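You operate a simulated robot arm through the tools that you are given. There is no shell and no other tool. Be economical: measure what you need, move in short steps, check, and stop when the job is done.

You run a simulated robot arm. Do the job below in one go: nothing can be reset, and whatever is moved stays where it is left.

JOB
Press the damp green notebook dry under the pink blotter.
Fine: both on the press tray, blotter on top, tray in, pointer at FIRM; leave it ten seconds and still pressed; no fingers under the plate.
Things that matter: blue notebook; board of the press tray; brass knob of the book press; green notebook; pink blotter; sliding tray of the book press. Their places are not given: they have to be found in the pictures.

Only the result counts: the job must be done as asked and must still hold three seconds after the hand-in. Knocking over, shifting, dropping, spilling or breaking anything else fails it.

ROBOT AND FRAMES
A 7-joint arm with a two-finger parallel gripper, fixed in place. Base frame: the origin is at the foot of the arm, x ahead of it, y to its left, z up; the work surface is at about z = 0.762. Lengths are in m, angles in rad, forces in N, time in s.
With the tool pointing down near the work surface it reaches from about 0.22 to 0.68 m from the base axis. Its first joint turns from -1.152 to 1.152 rad. Payload 2.4 kg.
The TCP is the grasp point between the finger pads, 0.03 m short of the fingertips. In the tool frame z runs along the fingers and y along their closing line. Largest opening 0.094 m; finger width 0.028, thickness 0.01; the body of the gripper, 0.05 by 0.096 m, starts 0.055 m behind the TCP.
Orientation is that of the tool frame in the base frame, as a unit quaternion [w, x, y, z]. With the fingers straight down and closing along the base's y, the tool's x points along the base's -x, its y along +y and its z along -z.

CONTROLS
- The arm moves only by the tool move_arm. Its argument "moves" is text: rows parted by semicolons, each of 7 numbers parted by spaces: the shift along the base's x, y, z in units of 25 mm (1.0 is 25 mm), then the turn, a rotation vector about the base's x, y, z in units of 6 degrees (1.0 is 6 degrees), then the finger opening in m, from 0 to 0.094. In form: dx dy dz rx ry rz fingers; .... A call has 1 to 20 rows; each row shifts and turns the commanded pose from where the row before left it. A call with a number of a shift or a turn outside -1 to 1 is refused whole. Each row takes 0.2 s and may step no farther than 0.05 m and 0.15 rad from the row before; otherwise, or with a gripper value out of range, the whole call is refused. Where a pose cannot be reached the arm comes as near as it can. A force on the tool above 40 N (or 10 N above the force at the start of the call, whichever is more), or a blocked arm, ends the call early, and 0.2 s more pass. Each finger travels about 0.153 m/s and halts on what it meets, pressing with about 38 N; the grip force reading is that of the motor and also rises with nothing between the fingers. The clock runs only during rows and for 0.2 s after the last one: add rows that do not move to give the fingers time. The reply holds the time, the measured pose of the TCP, the force on the tool along the base axes, the opening and the grip force, in the units named above and with some noise, with the torque about the TCP (base axes, N m) and any sound that the robot's microphone picked up.
- Cameras (640 x 400 px; columns grow to the right, rows downward): "scene" is fixed at [0.0372, 0.4667, 1.456]; the picture's right is [-0.78, -0.63, 0.00], its down [-0.28, 0.34, -0.90] and it looks along [0.57, -0.70, -0.44] (base axes); focal length 330 px, centre (320, 200). "wrist" rides on the gripper at [0.076, 0.014, -0.102] in the tool frame; the picture's right is [-0.18, 0.98, 0.00], its down [-0.75, -0.14, -0.64] and it looks along [-0.63, -0.12, 0.77] (tool axes); focal length 243 px, centre (320, 200).
- snapshot(camera): a new picture of that camera. No time passes.
- pixel_to_xyz(camera, pixels): for up to 12 pixels [column, row] of the newest picture of that camera ("zoom" is the newest enlarged one), the place [x, y, z] in the base frame of the surface seen there, good to about 0.003 m. No time passes.
- close_up(camera, box): a new picture of the part [left, top, right, bottom] of that camera's present view, enlarged. No time passes.
- finish_job(): hands the job in; it is judged then, once.

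Go step by step. Measure first, check grasps and placings, and put right what went wrong. The budget is 80 turns and 54 pictures, counting those below and the enlarged ones. Unless the task says otherwise, let go and move clear before handing in, and close with one line.

The tools are called after "Emit:" as name(argument=value, ...) on one line, values as JSON. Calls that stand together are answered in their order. move_arm: Moves the arm, as the interface text tells. Its arguments: {"type":"object","properties":{"moves":{"type":"string"}},"required":["moves"]} The other tools are called the same way: snapshot (camera) takes a picture; pixel_to_xyz (camera, pixels) gives the place of the surface under pixels of a picture; close_up (camera, box) takes an enlarged picture of a part of a camera's view; finish_job () hands the job in.

At the start:

```text
t: 0.0
tcp_pos: [0.4427, -0.0724, 1.2195]
ee_rot: [0.0, 0.0, 1.0, 0.001]
force: [-0.8, -0.1, 0.1]
torque: [0.01, 0.01, -0.03]
width: 0.0939
grip_force: 0.0
```

scene: 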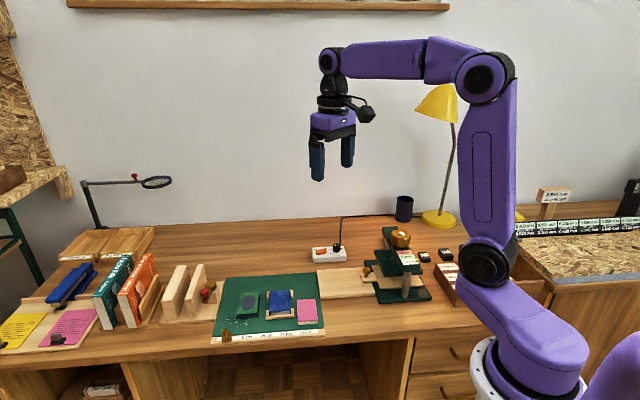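
wrist: 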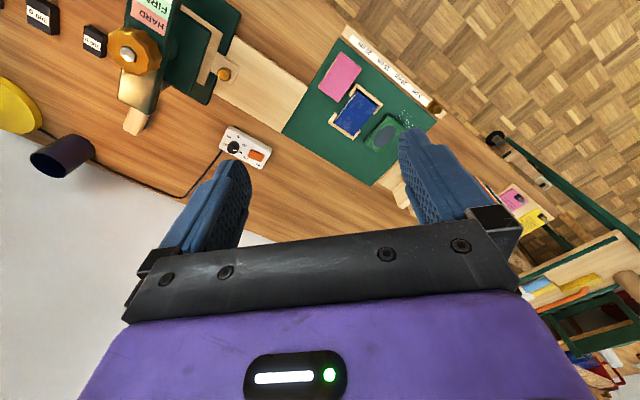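

The scene shows a green mat with a green notebook (~247,303), a blue one (~280,302) and a pink blotter (~307,312), with the press at (400,265). I'll enlarge both areas.

Emit:
close_up(camera="scene", box=[200, 260, 340, 347])

Emit:
close_up(camera="scene", box=[310, 215, 470, 315])

Emit:
close_up(camera="wrist", box=[80, 0, 300, 137])

Emit:
close_up(camera="wrist", box=[270, 20, 470, 145])

```text
4.57 times, centred on (270, 304) of scene
```

zoom: 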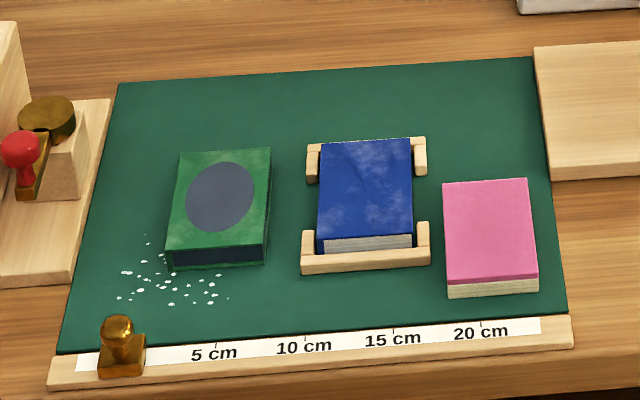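

```text
4.00 times, centred on (390, 265) of scene
```

zoom: 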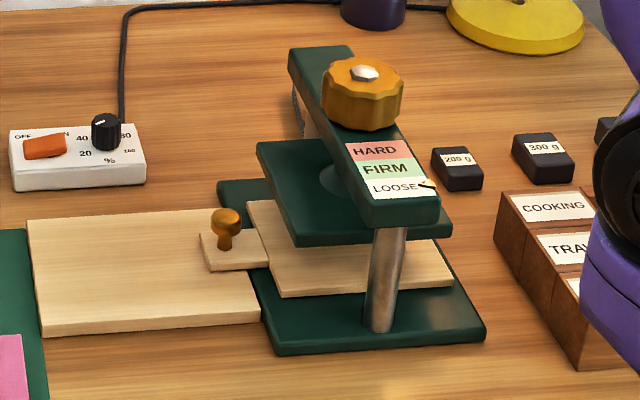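

```text
2.91 times, centred on (190, 68) of wrist
```

zoom: 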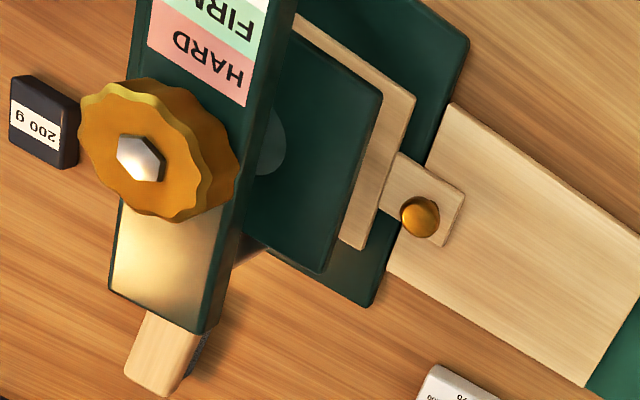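

```text
3.20 times, centred on (370, 82) of wrist
```

zoom: 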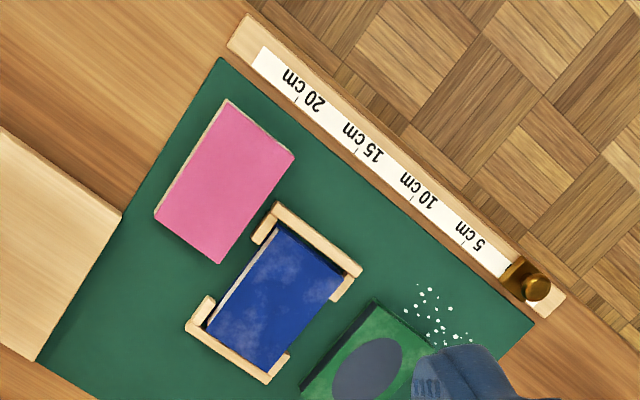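

Pictures are clear; now I measure the notebooks in the wrist zoom and the press parts in the scene view.

Emit:
pixel_to_xyz(camera="zoom", pixels=[[226, 101], [293, 155], [220, 262], [156, 215], [278, 228], [342, 292], [268, 368], [208, 325], [378, 305], [365, 370], [300, 395], [122, 215]])

Emit:
pixel_to_xyz(camera="scene", pixels=[[366.5, 268.5], [363, 279], [375, 281], [378, 286], [422, 284.5], [384, 274], [401, 233.5], [401, 245], [317.5, 315.5], [320, 342], [375, 313], [317, 271]])

Emit:
close_up(camera="scene", box=[350, 220, 446, 280])

Emit:
pixel_to_xyz(camera="wrist", pixels=[[143, 75], [166, 82], [224, 74], [219, 72], [209, 66], [200, 84], [221, 30], [191, 92], [210, 35], [235, 37], [215, 95], [280, 132]])

```text
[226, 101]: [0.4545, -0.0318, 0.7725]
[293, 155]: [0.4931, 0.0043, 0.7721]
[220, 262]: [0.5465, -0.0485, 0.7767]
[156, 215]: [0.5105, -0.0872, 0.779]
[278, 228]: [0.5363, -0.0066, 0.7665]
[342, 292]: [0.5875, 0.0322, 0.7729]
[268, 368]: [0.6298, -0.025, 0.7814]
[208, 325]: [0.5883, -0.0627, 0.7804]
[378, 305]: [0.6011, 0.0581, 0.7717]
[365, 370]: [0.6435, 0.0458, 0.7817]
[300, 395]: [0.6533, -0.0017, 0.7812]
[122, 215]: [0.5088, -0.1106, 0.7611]
```

```text
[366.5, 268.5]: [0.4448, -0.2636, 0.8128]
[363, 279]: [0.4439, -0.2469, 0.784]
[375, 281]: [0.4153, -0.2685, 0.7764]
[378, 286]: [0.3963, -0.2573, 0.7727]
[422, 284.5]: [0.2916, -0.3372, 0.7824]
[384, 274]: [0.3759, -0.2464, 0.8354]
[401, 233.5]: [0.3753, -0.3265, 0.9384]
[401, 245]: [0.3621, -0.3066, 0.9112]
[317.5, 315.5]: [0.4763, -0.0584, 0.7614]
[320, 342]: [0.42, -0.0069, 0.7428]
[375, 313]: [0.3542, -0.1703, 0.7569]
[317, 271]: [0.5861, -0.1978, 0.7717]
```

```text
6.67 times, centred on (398, 250) of scene
```

zoom: 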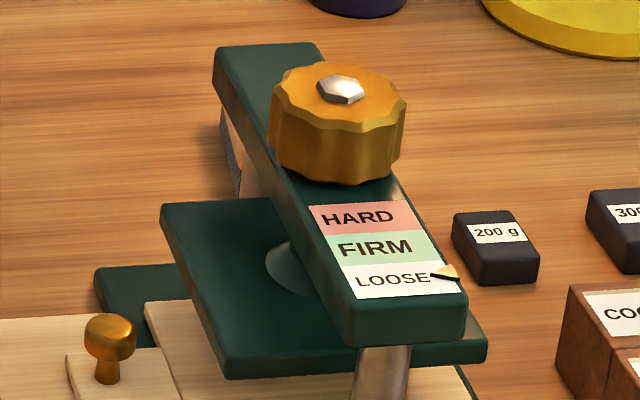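

```text
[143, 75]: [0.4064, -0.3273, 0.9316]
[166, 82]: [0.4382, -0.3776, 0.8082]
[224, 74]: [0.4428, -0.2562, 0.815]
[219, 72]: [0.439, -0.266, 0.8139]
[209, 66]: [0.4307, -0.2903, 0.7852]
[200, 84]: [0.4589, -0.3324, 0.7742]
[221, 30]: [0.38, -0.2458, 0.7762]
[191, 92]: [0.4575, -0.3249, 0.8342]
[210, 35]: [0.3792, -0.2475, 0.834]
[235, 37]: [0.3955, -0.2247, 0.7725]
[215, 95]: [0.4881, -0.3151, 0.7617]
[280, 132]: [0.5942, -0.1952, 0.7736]
```

I see the press's pointer at LOOSE, tray knob at about (0.442, -0.261, 0.814), tray plank in front. I'll move to view the press from closer overhead.

Emit:
move_arm(moves="-1 -1 -0.4 0 0 0 0.094; -1 -1 -0.4 0 0 0 0.094; -1 -1 -0.4 0 0 0 0.094; -1 -1 -0.4 0 0 0 0.094; -1 -1 -0.4 0 0 0 0.094; -1 -1 -0.4 0 0 0 0.094; 0 0 0 0 0 0 0.094; 0 0 0 0 0 0 0.094")

Emit:
snapshot(camera="wrist")

```text
t: 1.8
tcp_pos: [0.2932, -0.2226, 1.1595]
ee_rot: [-0.001, -0.001, 1.0, 0.0]
force: [-0.1, -0.7, -0.2]
torque: [0.02, -0.04, -0.02]
width: 0.0941
grip_force: 0.1
```

```text
46 pictures are left
```

wrist: 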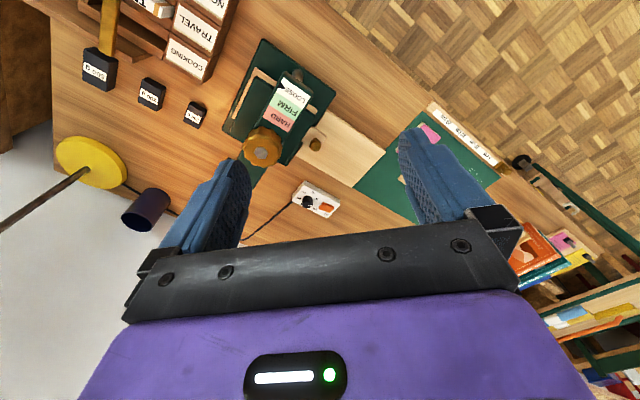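

Emit:
close_up(camera="wrist", box=[200, 20, 400, 200])

```text
2.22 times, centred on (300, 110) of wrist
```

zoom: 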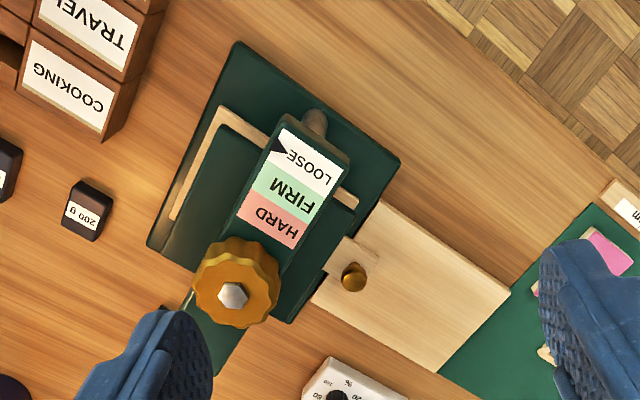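

The plank (runway) and press axes are visible; I measure their corners, the tray knob and the hand wheel.

Emit:
pixel_to_xyz(camera="zoom", pixels=[[376, 202], [508, 292], [432, 370], [314, 298], [352, 272], [354, 205], [220, 108], [172, 218], [214, 245], [240, 324], [278, 275], [232, 295]])

Emit:
pixel_to_xyz(camera="zoom", pixels=[[345, 240], [375, 255], [278, 148], [285, 135], [345, 165], [295, 240], [398, 160], [238, 45], [150, 245], [290, 320], [225, 130], [190, 265]])

```text
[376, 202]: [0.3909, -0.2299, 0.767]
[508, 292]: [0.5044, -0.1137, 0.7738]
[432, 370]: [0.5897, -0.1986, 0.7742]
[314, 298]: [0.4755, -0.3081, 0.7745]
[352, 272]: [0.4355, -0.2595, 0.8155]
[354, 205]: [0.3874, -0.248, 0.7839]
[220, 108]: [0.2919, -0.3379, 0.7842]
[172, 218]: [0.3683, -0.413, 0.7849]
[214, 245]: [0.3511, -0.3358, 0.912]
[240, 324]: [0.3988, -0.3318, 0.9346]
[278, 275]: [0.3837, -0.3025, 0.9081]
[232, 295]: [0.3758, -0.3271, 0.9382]
```

```text
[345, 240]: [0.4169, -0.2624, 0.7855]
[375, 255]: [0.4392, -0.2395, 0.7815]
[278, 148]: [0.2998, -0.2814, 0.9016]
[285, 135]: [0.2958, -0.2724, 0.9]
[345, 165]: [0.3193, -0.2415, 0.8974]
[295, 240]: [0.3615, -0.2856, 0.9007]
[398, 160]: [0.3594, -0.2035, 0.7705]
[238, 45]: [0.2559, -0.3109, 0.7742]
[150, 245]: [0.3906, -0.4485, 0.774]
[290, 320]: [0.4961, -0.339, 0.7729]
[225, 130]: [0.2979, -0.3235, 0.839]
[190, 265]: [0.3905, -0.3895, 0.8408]
```

Axes found: press/plank direction u≈(0.70,0.715), blotter is aligned with it too. I'll turn the hand −44.6° so the fingers close along u, and hover over the tray knob (0.437,-0.261).

Emit:
move_arm(moves="0.82 -0.22 0 0 0 -0.93 0.05; 0.82 -0.22 0 0 0 -0.93 0.05; 0.82 -0.22 0 0 0 -0.93 0.05; 0.82 -0.22 -0.3 0 0 -0.93 0.05; 0.82 -0.22 -0.5 0 0 -0.93 0.05; 0.82 -0.22 -0.8 0 0 -0.93 0.05; 0.82 -0.22 -1 0 0 -0.93 0.05; 0 0 -1 0 0 -0.93 0.05; 0 0 -1 0 0 0 0.05; 0 0 -1 0 0 0 0.05; 0 0 -1 0 0 0 0.05; 0 0 -1 0 0 0 0.05; 0 0 0 0 0 0 0.05; 0 0 0 0 0 0 0.05")

Emit:
snapshot(camera="wrist")

Emit:
close_up(camera="scene", box=[310, 190, 470, 290])

```text
t: 4.8
tcp_pos: [0.4366, -0.2602, 0.9676]
ee_rot: [0.0, 0.38, 0.925, 0.0]
force: [-0.4, 0.4, -1.1]
torque: [0.01, 0.03, 0.0]
width: 0.0496
grip_force: 0.0
```

```text
44 pictures are left
```

wrist: 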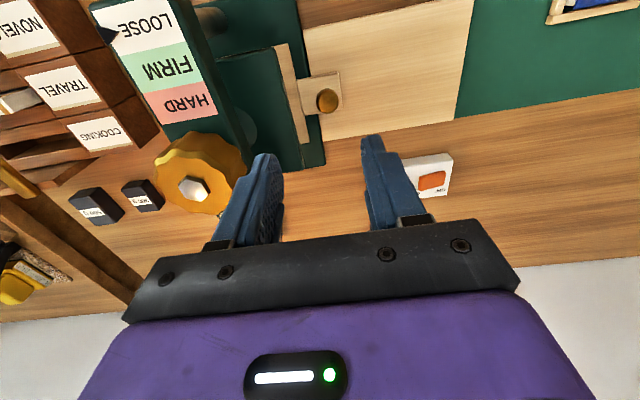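

```text
4.00 times, centred on (390, 240) of scene
```

zoom: 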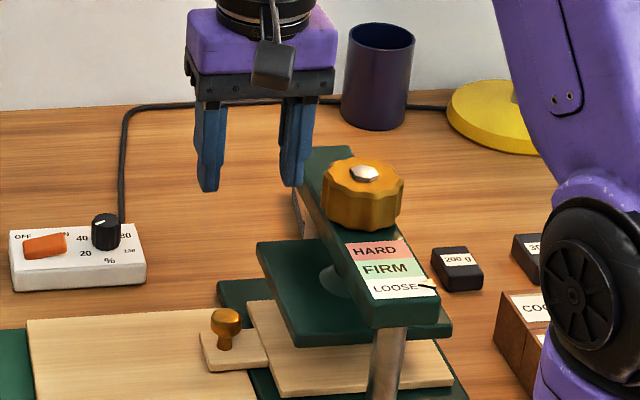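

Hand orientation matches the press axes. I re-measure the tray knob at wrist pixel (327,101).

Emit:
pixel_to_xyz(camera="wrist", pixels=[[326, 97], [318, 97], [336, 97], [327, 108], [337, 80], [325, 115], [278, 47], [310, 140], [455, 118], [207, 120], [220, 60], [305, 25]])

```text
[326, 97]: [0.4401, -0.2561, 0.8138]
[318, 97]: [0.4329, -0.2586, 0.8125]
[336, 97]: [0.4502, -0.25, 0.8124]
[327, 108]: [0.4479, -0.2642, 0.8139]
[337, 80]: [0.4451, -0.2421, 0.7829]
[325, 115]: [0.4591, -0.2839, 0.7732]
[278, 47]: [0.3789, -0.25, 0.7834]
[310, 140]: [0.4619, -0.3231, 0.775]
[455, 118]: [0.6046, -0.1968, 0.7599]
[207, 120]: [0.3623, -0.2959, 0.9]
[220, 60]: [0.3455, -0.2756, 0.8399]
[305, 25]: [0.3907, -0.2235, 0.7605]
```

Knob centre ≈ (0.442,-0.258). Descend to TCP z 0.822 and grip it.

Emit:
move_arm(moves="0.2 0.1 -1 0 0 0 0.05; 0 0 -1 0 0 0 0.05; 0 0 -1 0 0 0 0.05; 0 0 -1 0 0 0 0.05; 0 0 -1 0 0 0 0.05; 0 0 -0.8 0 0 0 0.05; 0 0 0 0 0 0 0.05; 0 0 0 0 0 0 0.0; 0 0 0 0 0 0 0.0; 0 0 0 0 0 0 0.0")

Emit:
close_up(camera="scene", box=[310, 190, 470, 290])

```text
t: 6.2
tcp_pos: [0.445, -0.2588, 0.8359]
ee_rot: [0.001, 0.381, 0.925, 0.0]
force: [-10.4, 8.0, 40.1]
torque: [-1.01, 1.18, -0.49]
width: 0.0506
grip_force: 0.2
stopped in row 6: the force on the tool passed its limit at 60 N (the readings are from after the stop); the commanded pose is now the measured one
```

```text
4.00 times, centred on (390, 240) of scene
```

zoom: 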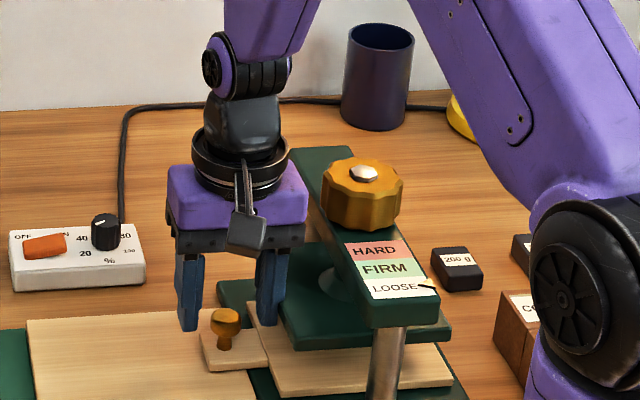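

The stop torque points to a contact 0.039 m toward −u: the press-side finger touched the plate edge. I'll back up, narrow the opening, shift slightly outward and redo.

Emit:
move_arm(moves="0 0 1 0 0 0 0.05; 0 0 0.5 0 0 0 0.034; 0.1 0.1 0 0 0 0 0.034; 0 0 0 0 0 0 0.034; 0 0 -1 0 0 0 0.034; 0 0 -0.6 0 0 0 0.034; 0 0 -0.4 0 0 0 0.034; 0 0 0 0 0 0 0.034")

Emit:
close_up(camera="scene", box=[310, 190, 470, 290])

```text
t: 8.0
tcp_pos: [0.4492, -0.2558, 0.8242]
ee_rot: [0.002, 0.38, 0.925, -0.001]
force: [-0.4, 0.2, 0.0]
torque: [-0.06, -0.01, 0.01]
width: 0.0338
grip_force: 0.1
```

```text
4.00 times, centred on (390, 240) of scene
```

zoom: 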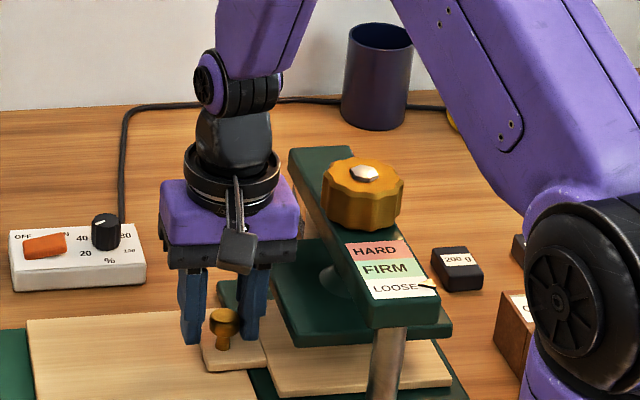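

Free descent; knob lies between the fingers. Close and pull out along u about 0.03 m first.

Emit:
move_arm(moves="0 0 0 0 0 0 0; 0 0 0 0 0 0 0; 0 0 0 0 0 0 0; 0.35 0.357 0 0 0 0 0; 0.35 0.357 0 0 0 0 0; 0.35 0.357 0 0 0 0 0; 0 0 0 0 0 0 0")

Emit:
close_up(camera="scene", box=[290, 200, 450, 300])

```text
t: 9.6
tcp_pos: [0.4761, -0.2303, 0.8235]
ee_rot: [0.003, 0.379, 0.925, 0.0]
force: [-3.5, 3.6, 38.8]
torque: [0.23, 0.27, -0.04]
width: 0.0228
grip_force: 44.8
```

```text
4.00 times, centred on (370, 250) of scene
```

zoom: 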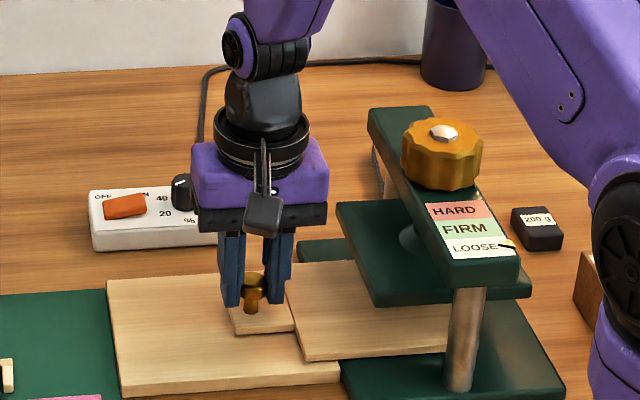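

The tray follows (a firm hold, some upward push). I'll relieve z slightly and pull on ~0.085 m.

Emit:
move_arm(moves="0.35 0.357 0.04 0 0 0 0; 0.35 0.357 0.04 0 0 0 0; 0.35 0.357 0 0 0 0 0; 0.35 0.357 0 0 0 0 0; 0.35 0.357 0 0 0 0 0; 0.35 0.357 0 0 0 0 0; 0.35 0.357 0 0 0 0 0; 0.3 0.306 0 0 0 0 0; 0 0 0 0 0 0 0")

Emit:
close_up(camera="scene", box=[290, 200, 450, 300])

```text
t: 11.6
tcp_pos: [0.5441, -0.1603, 0.8242]
ee_rot: [0.003, 0.381, 0.925, 0.0]
force: [16.2, -18.1, -35.3]
torque: [-0.25, -0.25, -0.04]
width: 0.0232
grip_force: 45.0
```

```text
4.00 times, centred on (370, 250) of scene
```

zoom: 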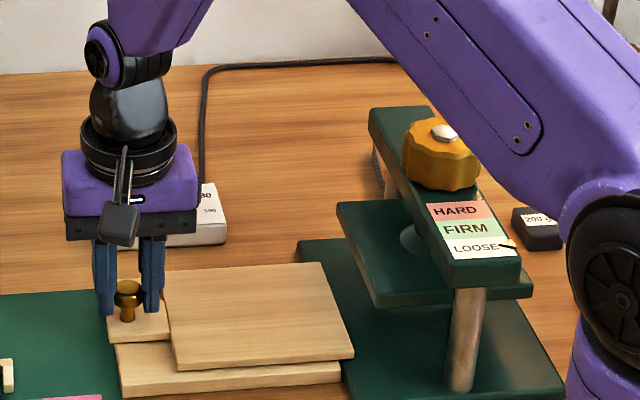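

The tray is fully clear of the plate. I relieve the lift, open, and rise.

Emit:
move_arm(moves="0 0 -0.05 0 0 0 0; 0 0 0 0 0 0 0.034; 0 0 0 0 0 0 0.034; 0 0 1 0 0 0 0.034; 0 0 1 0 0 0 0.034; 0 0 1 0 0 0 0.09; 0 0 1 0 0 0 0.09; 0 0.5 1 0 0 0 0.09; 0 0.5 1 0 0 0 0.09; -0.3 0.5 0.5 0 0 0 0.09; -0.3 0.5 0.5 0 0 0 0.09; 0 0 0 0 0 0 0.09; 0 0 0 0 0 0 0.09")

Emit:
snapshot(camera="wrist")

Emit:
snapshot(camera="scene")

```text
t: 14.4
tcp_pos: [0.5258, -0.1093, 0.9992]
ee_rot: [0.001, 0.379, 0.925, -0.001]
force: [0.5, 0.1, 0.0]
torque: [0.01, -0.01, 0.01]
width: 0.09
grip_force: 0.1
```

```text
38 pictures are left
```

wrist: 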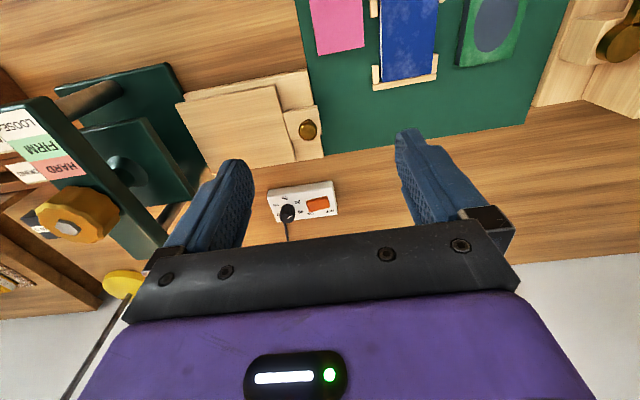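

```text
37 pictures are left
```

scene: 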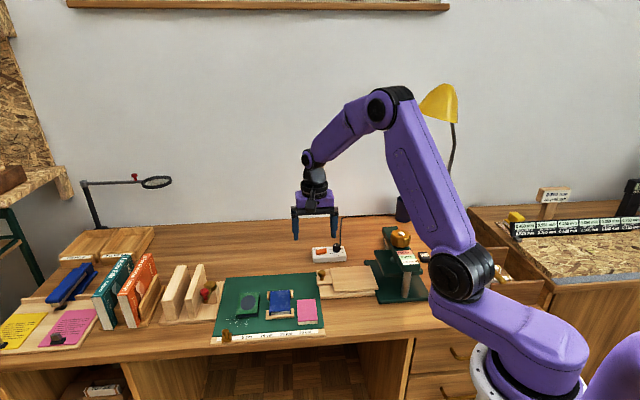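

Tray out. Measure tray board corners in this wrist view, then shift to view the green notebook.

Emit:
pixel_to_xyz(camera="wrist", pixels=[[180, 105], [272, 87], [296, 161], [235, 130], [308, 128], [285, 125], [320, 158], [270, 165], [120, 168], [190, 195]])

Emit:
move_arm(moves="-0.24 1 0 0 0 0 0.09; -0.24 1 0 0 0 0 0.09; -0.24 1 0 0 0 0 0.09; -0.24 1 0 0 0 0 0.09; -0.24 1 0 0 0 0 0.09; -0.24 1 0 0 0 0 0.09; 0 0 0 0 0 0 0.09; 0 0 0 0 0 0 0.09")

Emit:
snapshot(camera="wrist")

```text
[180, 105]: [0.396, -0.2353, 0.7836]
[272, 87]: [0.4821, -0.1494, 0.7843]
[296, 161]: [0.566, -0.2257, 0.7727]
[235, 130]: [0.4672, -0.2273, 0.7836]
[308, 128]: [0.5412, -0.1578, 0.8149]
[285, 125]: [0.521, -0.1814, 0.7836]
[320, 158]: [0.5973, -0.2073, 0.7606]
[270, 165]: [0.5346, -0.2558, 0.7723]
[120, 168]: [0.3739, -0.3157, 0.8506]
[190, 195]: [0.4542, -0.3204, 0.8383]
```

```text
t: 16.2
tcp_pos: [0.493, 0.0383, 0.9986]
ee_rot: [0.001, 0.38, 0.925, 0.0]
force: [-0.5, 0.0, -0.3]
torque: [-0.01, 0.0, 0.01]
width: 0.0899
grip_force: 0.1
```

```text
36 pictures are left
```

wrist: 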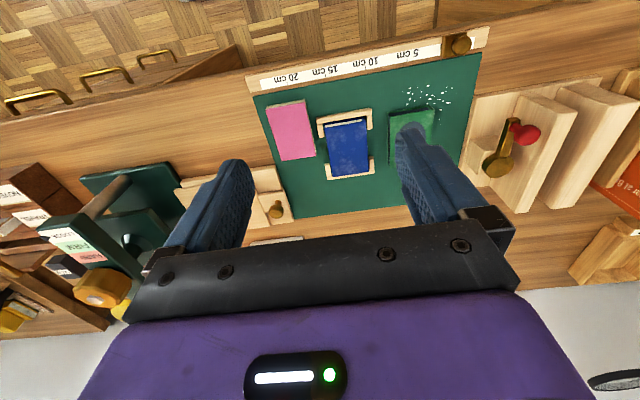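

Tray centre ≈ (0.477,-0.230). The left finger hides the green notebook here; I measure it through the scene picture instead.

Emit:
close_up(camera="scene", box=[215, 270, 335, 345])

Emit:
move_arm(moves="0.7 0.71 0 0 0 0 0.09; 0.7 0.71 0 0 0 0 0.09; 0.7 0.71 0 0 0 0 0.09; 0 0 0 0 0 0 0.09; 0 0 0 0 0 0 0.09")

Emit:
close_up(camera="wrist", box=[200, 60, 424, 200])

```text
5.33 times, centred on (275, 308) of scene
```

zoom: 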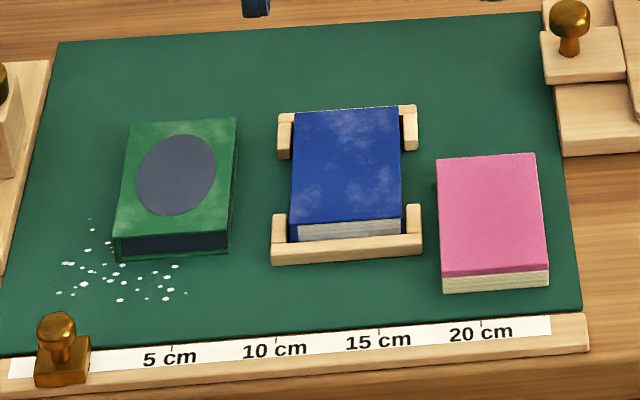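

```text
t: 17.4
tcp_pos: [0.5453, 0.0928, 0.9985]
ee_rot: [0.001, 0.379, 0.925, -0.001]
force: [0.3, 0.0, -1.1]
torque: [-0.03, 0.04, -0.02]
width: 0.09
grip_force: 0.1
```

```text
2.86 times, centred on (312, 130) of wrist
```

zoom: 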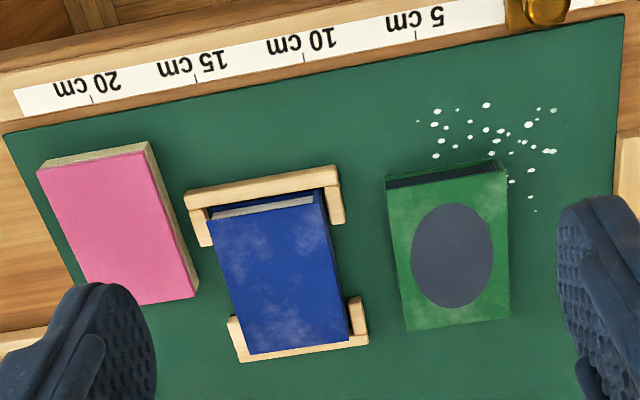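

Clear view of all three; measure the corners of the green notebook and the blotter.

Emit:
pixel_to_xyz(camera="zoom", pixels=[[391, 192], [503, 175], [507, 314], [408, 327], [452, 255], [390, 225], [42, 172], [143, 154], [190, 294], [110, 225], [160, 200], [375, 260]])

```text
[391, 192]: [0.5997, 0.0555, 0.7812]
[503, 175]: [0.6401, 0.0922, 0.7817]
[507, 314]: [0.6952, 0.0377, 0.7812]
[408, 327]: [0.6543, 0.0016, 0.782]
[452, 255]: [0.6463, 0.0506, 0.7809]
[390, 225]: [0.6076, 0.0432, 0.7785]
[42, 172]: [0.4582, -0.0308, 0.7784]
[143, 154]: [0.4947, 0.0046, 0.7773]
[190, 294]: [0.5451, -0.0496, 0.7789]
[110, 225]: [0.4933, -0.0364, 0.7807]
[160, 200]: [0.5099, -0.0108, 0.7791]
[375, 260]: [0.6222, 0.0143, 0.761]
```

Green centre ≈ (0.647,0.047), short side 0.055 at 42°, top 0.781. Move above with a −3° turn, opening 0.068, descending in two stages.

Emit:
move_arm(moves="0.82 -0.36 -0.6 0 0 -0.1 0.068; 0.82 -0.36 -0.6 0 0 -0.1 0.068; 0.82 -0.36 -0.6 0 0 -0.1 0.068; 0.82 -0.36 -0.6 0 0 -0.1 0.068; 0.82 -0.36 -0.6 0 0 -0.1 0.068; 0 0 -1 0 0 0 0.068; 0 0 -1 0 0 0 0.068; 0 0 -1 0 0 0 0.068; 0 0 0 0 0 0 0.068; 0 0 0 0 0 0 0.068")

Emit:
close_up(camera="scene", box=[200, 240, 340, 327])

Emit:
snapshot(camera="wrist")

```text
t: 19.6
tcp_pos: [0.6494, 0.0489, 0.849]
ee_rot: [0.002, 0.404, 0.915, -0.001]
force: [-0.5, -0.1, -0.1]
torque: [0.02, 0.0, -0.03]
width: 0.0681
grip_force: 0.1
```

```text
4.57 times, centred on (270, 284) of scene
```

zoom: 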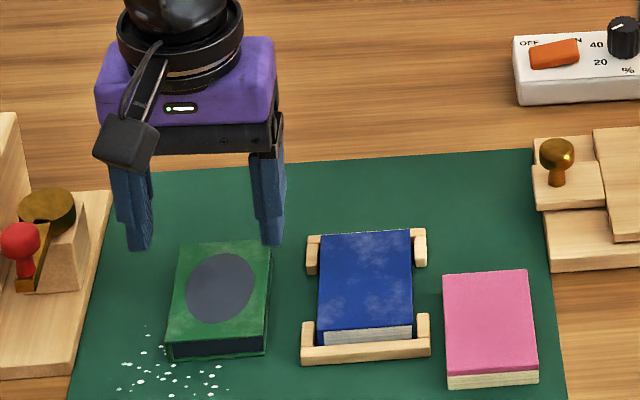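

```text
32 pictures are left
```

wrist: 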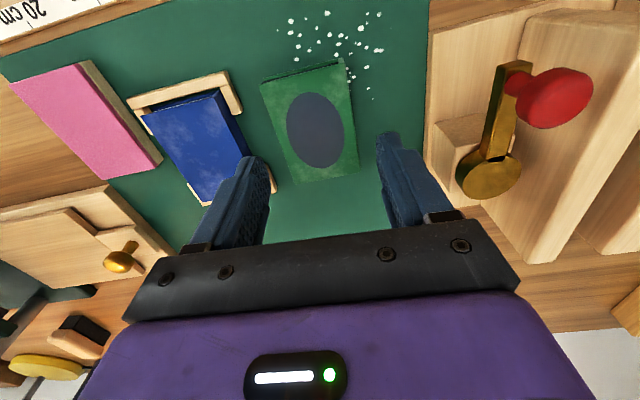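

Alignment looks right; check the red stamp/holder clearance to the hand.

Emit:
pixel_to_xyz(camera="wrist", pixels=[[560, 100], [525, 95], [490, 180], [445, 150], [420, 150], [262, 85], [345, 60], [357, 165], [298, 180], [238, 135]])

```text
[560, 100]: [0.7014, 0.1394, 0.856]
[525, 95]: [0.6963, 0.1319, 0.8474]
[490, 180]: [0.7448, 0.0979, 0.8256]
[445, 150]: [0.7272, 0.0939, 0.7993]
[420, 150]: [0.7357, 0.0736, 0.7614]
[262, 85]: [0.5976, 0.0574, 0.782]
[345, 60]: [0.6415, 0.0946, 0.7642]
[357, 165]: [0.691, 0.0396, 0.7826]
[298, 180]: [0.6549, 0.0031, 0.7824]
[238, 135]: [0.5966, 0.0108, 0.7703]
```

Clearances fine. Descend to TCP z≈0.7955 and grip.

Emit:
move_arm(moves="-0.05 -0.05 -0.8 0 0 0 0.068; 0 0 -0.8 0 0 0 0.068; 0 0 -0.5 0 0 0 0.068; 0 0 0 0 0 0 0.068; 0 0 0 0 0 0 0.04; 0 0 0 0 0 0 0.04; 0 0 0 0 0 0 0.04")

Emit:
close_up(camera="scene", box=[200, 240, 340, 327])

```text
t: 21.2
tcp_pos: [0.647, 0.0463, 0.7964]
ee_rot: [0.001, 0.404, 0.915, 0.0]
force: [0.4, -0.4, 1.1]
torque: [-0.06, -0.02, 0.06]
width: 0.0571
grip_force: 38.4
```

```text
4.57 times, centred on (270, 284) of scene
```

zoom: 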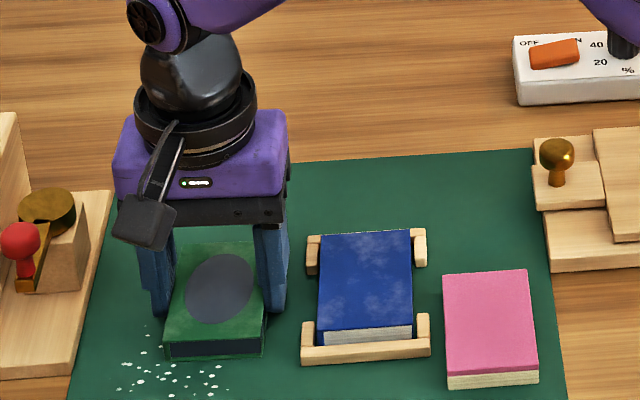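

Held at 0.057 m. Lift 0.1 m and carry over to above the tray centre, turning back +3°.

Emit:
move_arm(moves="0 0 0.6 0 0 0 0.04; 0 0 1 0 0 0 0.04; 0 0 1 0 0 0 0.04; 0 0 1 0 0 0 0.04; 0 0 0.6 0 0 0 0.04; -0.57 -0.92 0 0 0 0 0.04; -0.57 -0.92 0 0 0 0.1 0.04; -0.57 -0.92 0 0 0 0.1 0.04; -0.57 -0.92 0 0 0 0.1 0.04; -0.57 -0.92 0 0 0 0.1 0.04; -0.57 -0.92 0 0 0 0.1 0.04; -0.57 -0.92 0 0 0 0 0.04; -0.57 -0.92 0 0 0 0 0.04; -0.57 -0.92 0 0 0 0 0.04; -0.57 -0.92 0 0 0 0 0.04; -0.57 -0.92 0 0 0 0 0.04; -0.53 -0.92 0 0 0 0 0.04; 0 0 0 0 0 0 0.04; 0 0 0 0 0 0 0.04")

Emit:
snapshot(camera="wrist")

Emit:
close_up(camera="scene", box=[290, 210, 450, 310])

```text
t: 25.2
tcp_pos: [0.4765, -0.2281, 0.9011]
ee_rot: [0.002, 0.38, 0.925, 0.0]
force: [0.1, -0.9, -0.7]
torque: [0.03, 0.01, 0.0]
width: 0.057
grip_force: 38.3
```

```text
30 pictures are left
```

wrist: 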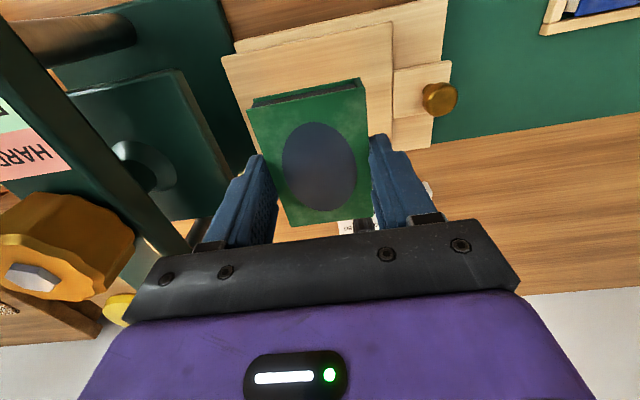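

```text
4.00 times, centred on (370, 260) of scene
```

zoom: 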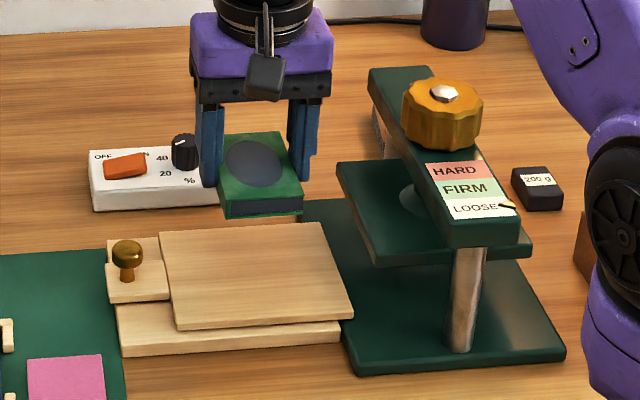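

Notebook hovers over the tray; measure tray corners and held notebook in this wrist view.

Emit:
pixel_to_xyz(camera="wrist", pixels=[[224, 58], [389, 25], [391, 130], [255, 108], [358, 90], [288, 220], [365, 195], [320, 165], [150, 80], [235, 150]])

```text
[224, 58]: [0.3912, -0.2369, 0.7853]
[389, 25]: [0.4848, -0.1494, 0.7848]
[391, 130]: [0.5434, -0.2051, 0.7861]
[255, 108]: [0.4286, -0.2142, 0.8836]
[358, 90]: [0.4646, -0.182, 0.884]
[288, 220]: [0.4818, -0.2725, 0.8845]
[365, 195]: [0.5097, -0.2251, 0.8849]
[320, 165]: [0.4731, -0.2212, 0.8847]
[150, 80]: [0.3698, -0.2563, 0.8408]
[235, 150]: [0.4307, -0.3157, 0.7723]
```

Tray centre (0.476,-0.2305). Small correction and lower to TCP 0.820.

Emit:
move_arm(moves="0.08 -0.16 -0.8 0 0 0 0.04; 0 0 -0.8 0 0 0 0.04; 0 0 -0.8 0 0 0 0.04; 0 0 -0.5 0 0 0 0.04; 0 0 -0.3 0 0 0 0.04; 0 0 0 0 0 0 0.04; 0 0 0 0 0 0 0.04")

Emit:
close_up(camera="scene", box=[290, 210, 450, 310])

```text
t: 26.8
tcp_pos: [0.4783, -0.2346, 0.8201]
ee_rot: [0.002, 0.379, 0.925, -0.001]
force: [-0.5, 0.3, -0.6]
torque: [0.0, -0.01, -0.02]
width: 0.0569
grip_force: 38.0
```

```text
4.00 times, centred on (370, 260) of scene
```

zoom: 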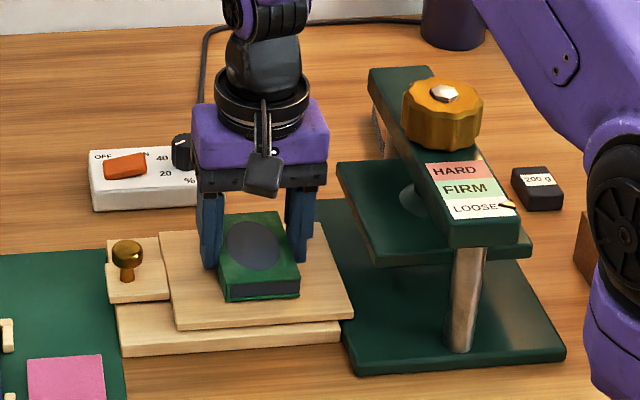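

Just about on the tray. Lower a hair more, release and rise.

Emit:
move_arm(moves="0 0 -0.05 0 0 0 0.04; 0 0 0 0 0 0 0.07; 0 0 0 0 0 0 0.07; 0 0 0.6 0 0 0 0.07; 0 0 1 0 0 0 0.07; 0 0 1 0 0 0 0.07; 0 0 1 0 0 0 0.07; 0 0 1 0 0 0 0.07; 0 0 0 0 0 0 0.07; 0 0 0 0 0 0 0.07")

Emit:
snapshot(camera="wrist")

```text
t: 29.0
tcp_pos: [0.4769, -0.232, 0.9381]
ee_rot: [0.001, 0.379, 0.925, 0.0]
force: [0.1, -0.1, -0.8]
torque: [-0.01, 0.02, 0.01]
width: 0.07
grip_force: 0.1
```

```text
27 pictures are left
```

wrist: 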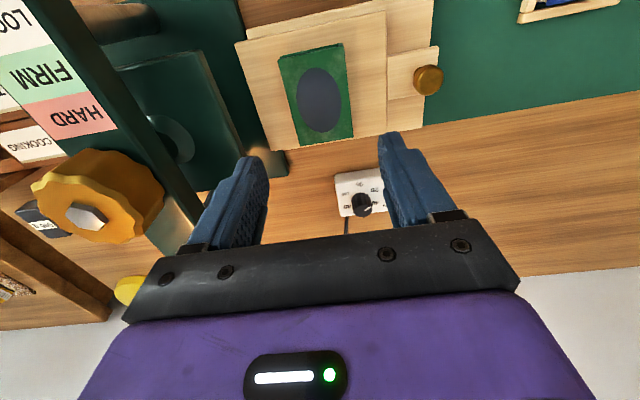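

Notebook lies squarely on the tray. Now hover over the blotter at (0.502,-0.0405).

Emit:
pixel_to_xyz(camera="wrist", pixels=[[282, 60], [342, 47], [350, 132], [302, 143], [240, 45], [384, 15], [384, 130], [268, 145], [320, 95]])

Emit:
move_arm(moves="0.13 0.96 0 0 0 0 0.06; 0.13 0.96 0 0 0 0 0.06; 0.13 0.96 0 0 0 0 0.06; 0.13 0.96 0 0 0 0 0.06; 0.12 0.96 0 0 0 0 0.06; 0.12 0.96 0 0 0 0 0.06; 0.12 0.96 -0.5 0 0 0 0.06; 0.12 0.94 -0.8 0 0 0 0.06; 0 0 -1 0 0 0 0.06; 0 0 -1 0 0 0 0.06; 0 0 0 0 0 0 0.06; 0 0 0 0 0 0 0.06")

Emit:
snapshot(camera="wrist")

Emit:
close_up(camera="scene", box=[230, 250, 350, 325])

```text
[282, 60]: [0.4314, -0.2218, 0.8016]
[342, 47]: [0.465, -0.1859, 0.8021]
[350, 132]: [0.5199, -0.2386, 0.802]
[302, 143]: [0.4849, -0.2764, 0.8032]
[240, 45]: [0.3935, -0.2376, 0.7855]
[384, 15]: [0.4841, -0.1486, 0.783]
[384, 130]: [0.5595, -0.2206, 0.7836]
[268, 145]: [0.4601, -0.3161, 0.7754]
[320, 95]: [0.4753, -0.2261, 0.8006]
```

```text
t: 31.6
tcp_pos: [0.5055, -0.0416, 0.8523]
ee_rot: [0.001, 0.38, 0.925, 0.0]
force: [-0.5, 0.0, -0.7]
torque: [0.02, 0.03, -0.02]
width: 0.06
grip_force: 0.1
```

```text
26 pictures are left
```

wrist: 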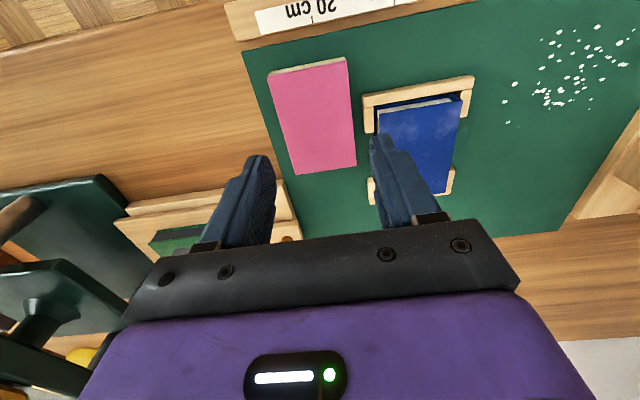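

```text
5.33 times, centred on (290, 288) of scene
```

zoom: 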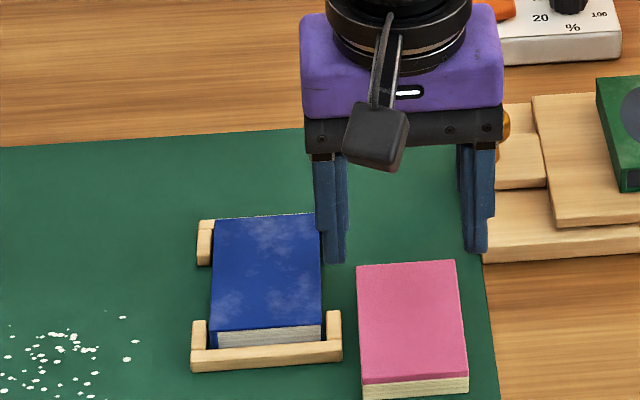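

Measure blotter corners and the cradle's near edges here.

Emit:
pixel_to_xyz(camera="wrist", pixels=[[271, 80], [346, 62], [355, 163], [296, 173], [364, 98], [368, 128], [369, 182], [370, 202], [313, 120], [360, 150], [378, 115], [349, 100]])

```text
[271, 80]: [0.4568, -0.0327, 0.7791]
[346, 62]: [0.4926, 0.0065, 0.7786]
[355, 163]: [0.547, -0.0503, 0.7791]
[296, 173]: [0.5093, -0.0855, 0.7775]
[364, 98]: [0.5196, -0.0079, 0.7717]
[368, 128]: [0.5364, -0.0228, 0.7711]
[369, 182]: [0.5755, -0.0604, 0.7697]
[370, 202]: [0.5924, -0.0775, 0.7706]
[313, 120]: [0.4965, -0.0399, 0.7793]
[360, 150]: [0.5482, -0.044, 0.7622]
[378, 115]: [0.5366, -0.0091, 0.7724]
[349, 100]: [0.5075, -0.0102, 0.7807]
```

The cradle is only ~10 mm from the blotter, too tight for the finger. I'll turn the hand +90° and grip the blotter across its 0.0785 m length, where both ends are free.

Emit:
move_arm(moves="-0.16 0.04 0.3 0 0 1 0.09; 0 0 0 0 0 1 0.09; 0 0 0 0 0 1 0.09; 0 0 0 0 0 1 0.09; 0 0 0 0 0 1 0.09; 0 0 0 0 0 1 0.09; 0 0 0 0 0 1 0.09; 0 0 0 0 0 1 0.09; 0 0 0 0 0 1 0.09; 0 0 0 0 0 1 0.09; 0 0 0 0 0 1 0.09; 0 0 0 0 0 1 0.09; 0 0 0 0 0 1 0.09; 0 0 0 0 0 1 0.09; 0 0 0 0 0 1 0.09; 0 0 0 0 0 0 0.09; 0 0 0 0 0 0 0.09")

Emit:
snapshot(camera="wrist")

Emit:
close_up(camera="scene", box=[230, 250, 350, 325])

```text
t: 35.2
tcp_pos: [0.5002, -0.0408, 0.8596]
ee_rot: [0.001, -0.386, 0.923, 0.0]
force: [0.1, -0.2, 0.3]
torque: [-0.01, -0.01, 0.0]
width: 0.0902
grip_force: 0.0
```

```text
24 pictures are left
```

wrist: 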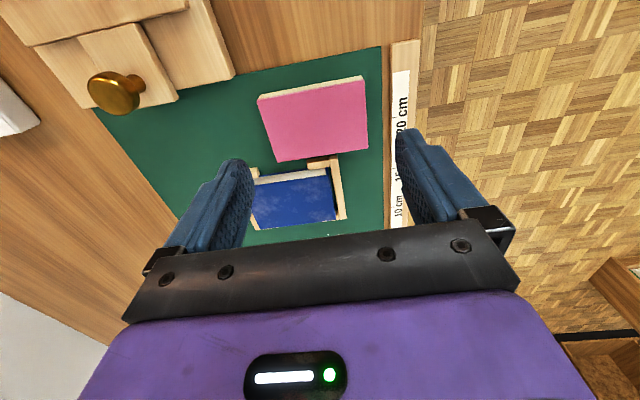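

```text
5.33 times, centred on (290, 288) of scene
```

zoom: 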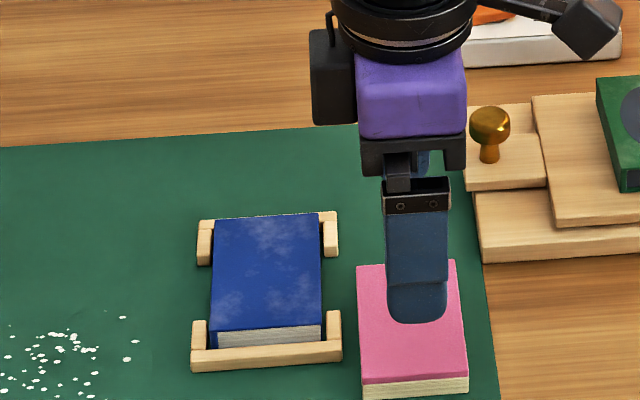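

Hand crosswise above the blotter. Check blotter ends and the ruler strip clearance.

Emit:
pixel_to_xyz(camera="wrist", pixels=[[260, 100], [363, 79], [367, 148], [276, 159], [384, 130], [392, 130], [400, 110]])

```text
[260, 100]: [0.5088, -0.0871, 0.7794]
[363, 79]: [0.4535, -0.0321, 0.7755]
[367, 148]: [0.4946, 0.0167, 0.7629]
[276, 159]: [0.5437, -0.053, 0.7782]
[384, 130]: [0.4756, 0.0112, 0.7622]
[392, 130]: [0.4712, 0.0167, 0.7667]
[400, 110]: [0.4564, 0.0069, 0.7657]
```

Clear: with opening 0.086 and tips at 0.768 the fingers miss the strip. Descend and grip.

Emit:
move_arm(moves="0.02 -0.02 -0.8 0 0 0 0.086; 0 0 -0.8 0 0 0 0.086; 0 0 -0.5 0 0 0 0.086; 0 0 -0.36 0 0 0 0.086; 0 0 0 0 0 0 0.086; 0 0 0 0 0 0 0.06; 0 0 0 0 0 0 0.06; 0 0 0 0 0 0 0.06")

Emit:
close_up(camera="scene", box=[230, 250, 350, 325])

```text
t: 37.0
tcp_pos: [0.5001, -0.0405, 0.7975]
ee_rot: [0.001, -0.386, 0.922, 0.0]
force: [-0.1, 0.3, 0.5]
torque: [0.0, -0.05, 0.03]
width: 0.079
grip_force: 37.5
```

```text
5.33 times, centred on (290, 288) of scene
```

zoom: 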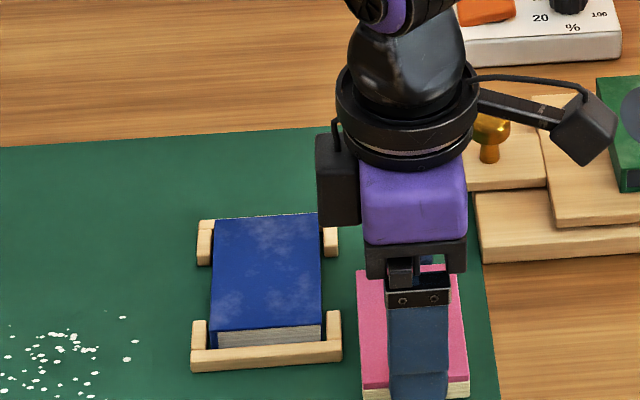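

Held at 0.079. Lift and carry to above the notebook at (0.4753,-0.2307).

Emit:
move_arm(moves="0 0 0.6 0 0 0 0.06; 0 0 1 0 0 0 0.06; 0 0 1 0 0 0 0.06; 0 0 1 0 0 0 0.06; 0 0 0.4 0 0 0 0.06; -0.125 -0.95 0 0 0 0 0.06; -0.125 -0.95 0 0 0 0 0.06; -0.125 -0.95 0 0 0 0 0.06; -0.125 -0.95 0 0 0 0 0.06; -0.125 -0.95 0 0 0 0 0.06; -0.125 -0.95 0 0 0 0 0.06; -0.125 -0.95 0 0 0 0 0.06; -0.125 -0.95 0 0 0 0 0.06; 0 0 -0.6 0 0 0 0.06; 0 0 0 0 0 0 0.06; 0 0 0 0 0 0 0.06")

Emit:
snapshot(camera="wrist")

Emit:
close_up(camera="scene", box=[290, 210, 450, 310])

```text
t: 40.4
tcp_pos: [0.4755, -0.2317, 0.8859]
ee_rot: [0.001, -0.385, 0.923, 0.0]
force: [0.2, 0.3, 0.3]
torque: [0.0, 0.0, -0.02]
width: 0.079
grip_force: 37.5
```

```text
21 pictures are left
```

wrist: 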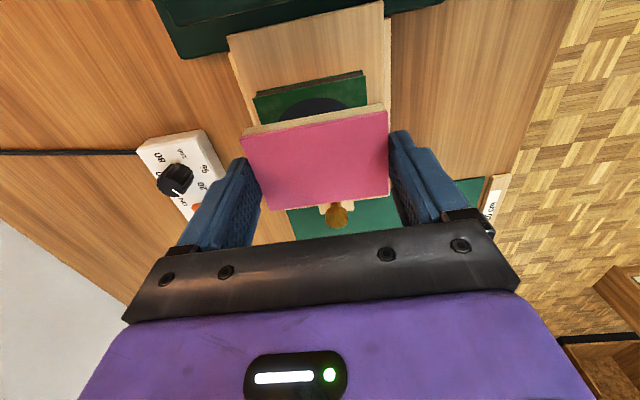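

```text
4.00 times, centred on (370, 260) of scene
```

zoom: 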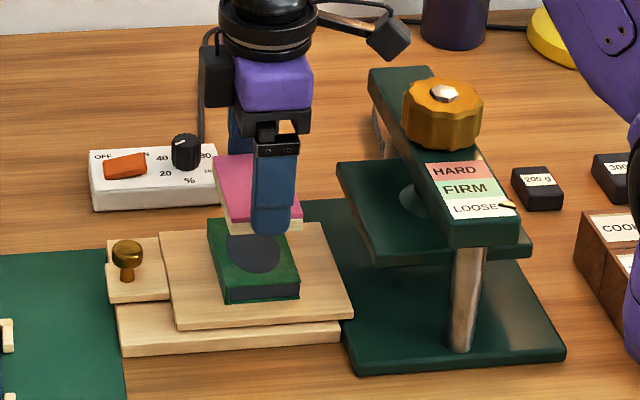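

Emit:
pixel_to_xyz(camera="wrist", pixels=[[244, 140], [384, 114], [386, 190], [268, 205], [320, 155], [257, 98], [362, 73]])

```text
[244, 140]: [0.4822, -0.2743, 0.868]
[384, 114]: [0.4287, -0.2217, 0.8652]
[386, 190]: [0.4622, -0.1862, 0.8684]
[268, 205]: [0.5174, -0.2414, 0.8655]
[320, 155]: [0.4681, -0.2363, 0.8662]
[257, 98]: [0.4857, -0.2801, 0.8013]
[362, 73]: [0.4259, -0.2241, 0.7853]
```

Blotter centre (0.473,-0.231), notebook centre (0.475,-0.231): small shift and lower to just above contact.

Emit:
move_arm(moves="0.08 0 -0.8 0 0 0 0.06; 0 0 -0.7 0 0 0 0.06; 0 0 -0.36 0 0 0 0.06; 0 0 0 0 0 0 0.06; 0 0 0 0 0 0 0.06")

Emit:
close_up(camera="scene", box=[310, 230, 406, 290])

```text
t: 41.6
tcp_pos: [0.4776, -0.2319, 0.8389]
ee_rot: [0.001, -0.385, 0.923, 0.001]
force: [0.0, 0.2, -1.1]
torque: [-0.03, -0.03, 0.02]
width: 0.0789
grip_force: 37.5
```

```text
6.67 times, centred on (358, 260) of scene
```

zoom: 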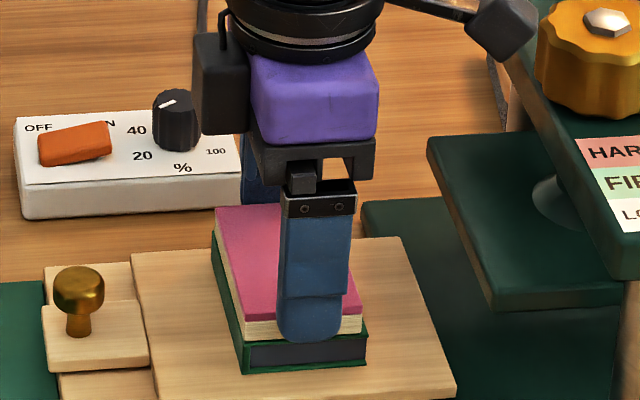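

About 1 mm above contact. Lower, release, and rise.

Emit:
move_arm(moves="0 0 -0.06 0 0 0 0.06; 0 0 0 0 0 0 0.088; 0 0 0 0 0 0 0.088; 0 0 0.6 0 0 0 0.088; 0 0 1 0 0 0 0.088; 0 0 1 0 0 0 0.088; 0 0 1 0 0 0 0.088; 0 0 1 0 0 0 0.088; 0 0 0 0 0 0 0.088; 0 0 0 0 0 0 0.088")

Emit:
snapshot(camera="wrist")

Emit:
close_up(camera="scene", box=[310, 230, 406, 290])

```text
t: 43.8
tcp_pos: [0.4765, -0.2317, 0.951]
ee_rot: [0.001, -0.386, 0.922, 0.0]
force: [0.1, 0.6, 0.1]
torque: [0.01, 0.02, -0.01]
width: 0.0879
grip_force: 0.0
```

```text
18 pictures are left
```

wrist: 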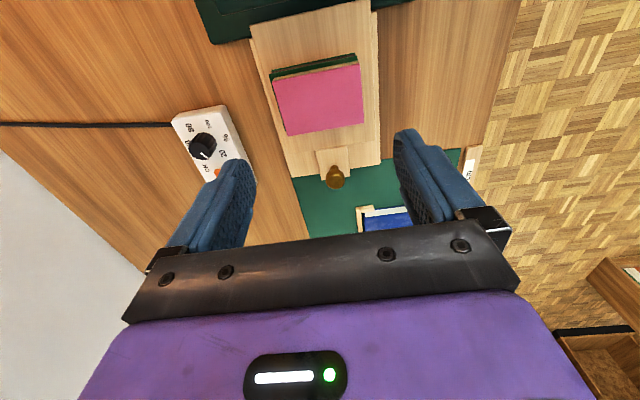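

```text
6.67 times, centred on (358, 260) of scene
```

zoom: 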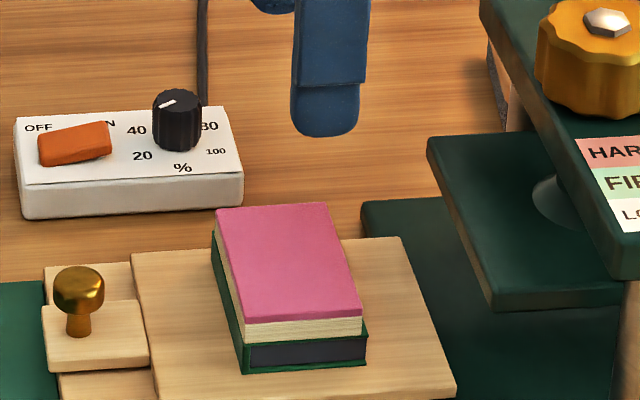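

Stack set; some green shows on the +u side. Measure offset.

Emit:
pixel_to_xyz(camera="zoom", pixels=[[220, 212], [325, 207], [358, 312], [248, 320], [240, 365], [365, 358], [365, 337]])

Emit:
pixel_to_xyz(camera="wrist", pixels=[[274, 79], [358, 65], [362, 123], [288, 134], [271, 72], [353, 56], [335, 178], [335, 150]])

```text
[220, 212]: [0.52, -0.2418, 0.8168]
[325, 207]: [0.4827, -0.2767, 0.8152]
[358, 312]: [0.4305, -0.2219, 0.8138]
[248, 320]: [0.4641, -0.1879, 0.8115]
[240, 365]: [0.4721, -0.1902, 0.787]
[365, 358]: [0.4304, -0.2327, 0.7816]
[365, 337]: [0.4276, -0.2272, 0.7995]
```

```text
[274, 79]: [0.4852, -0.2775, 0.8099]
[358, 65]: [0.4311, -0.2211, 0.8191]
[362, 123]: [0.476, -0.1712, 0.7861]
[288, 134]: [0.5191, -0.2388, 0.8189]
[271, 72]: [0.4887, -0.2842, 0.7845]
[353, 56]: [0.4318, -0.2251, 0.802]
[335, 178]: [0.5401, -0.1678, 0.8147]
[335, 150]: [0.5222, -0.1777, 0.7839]
```

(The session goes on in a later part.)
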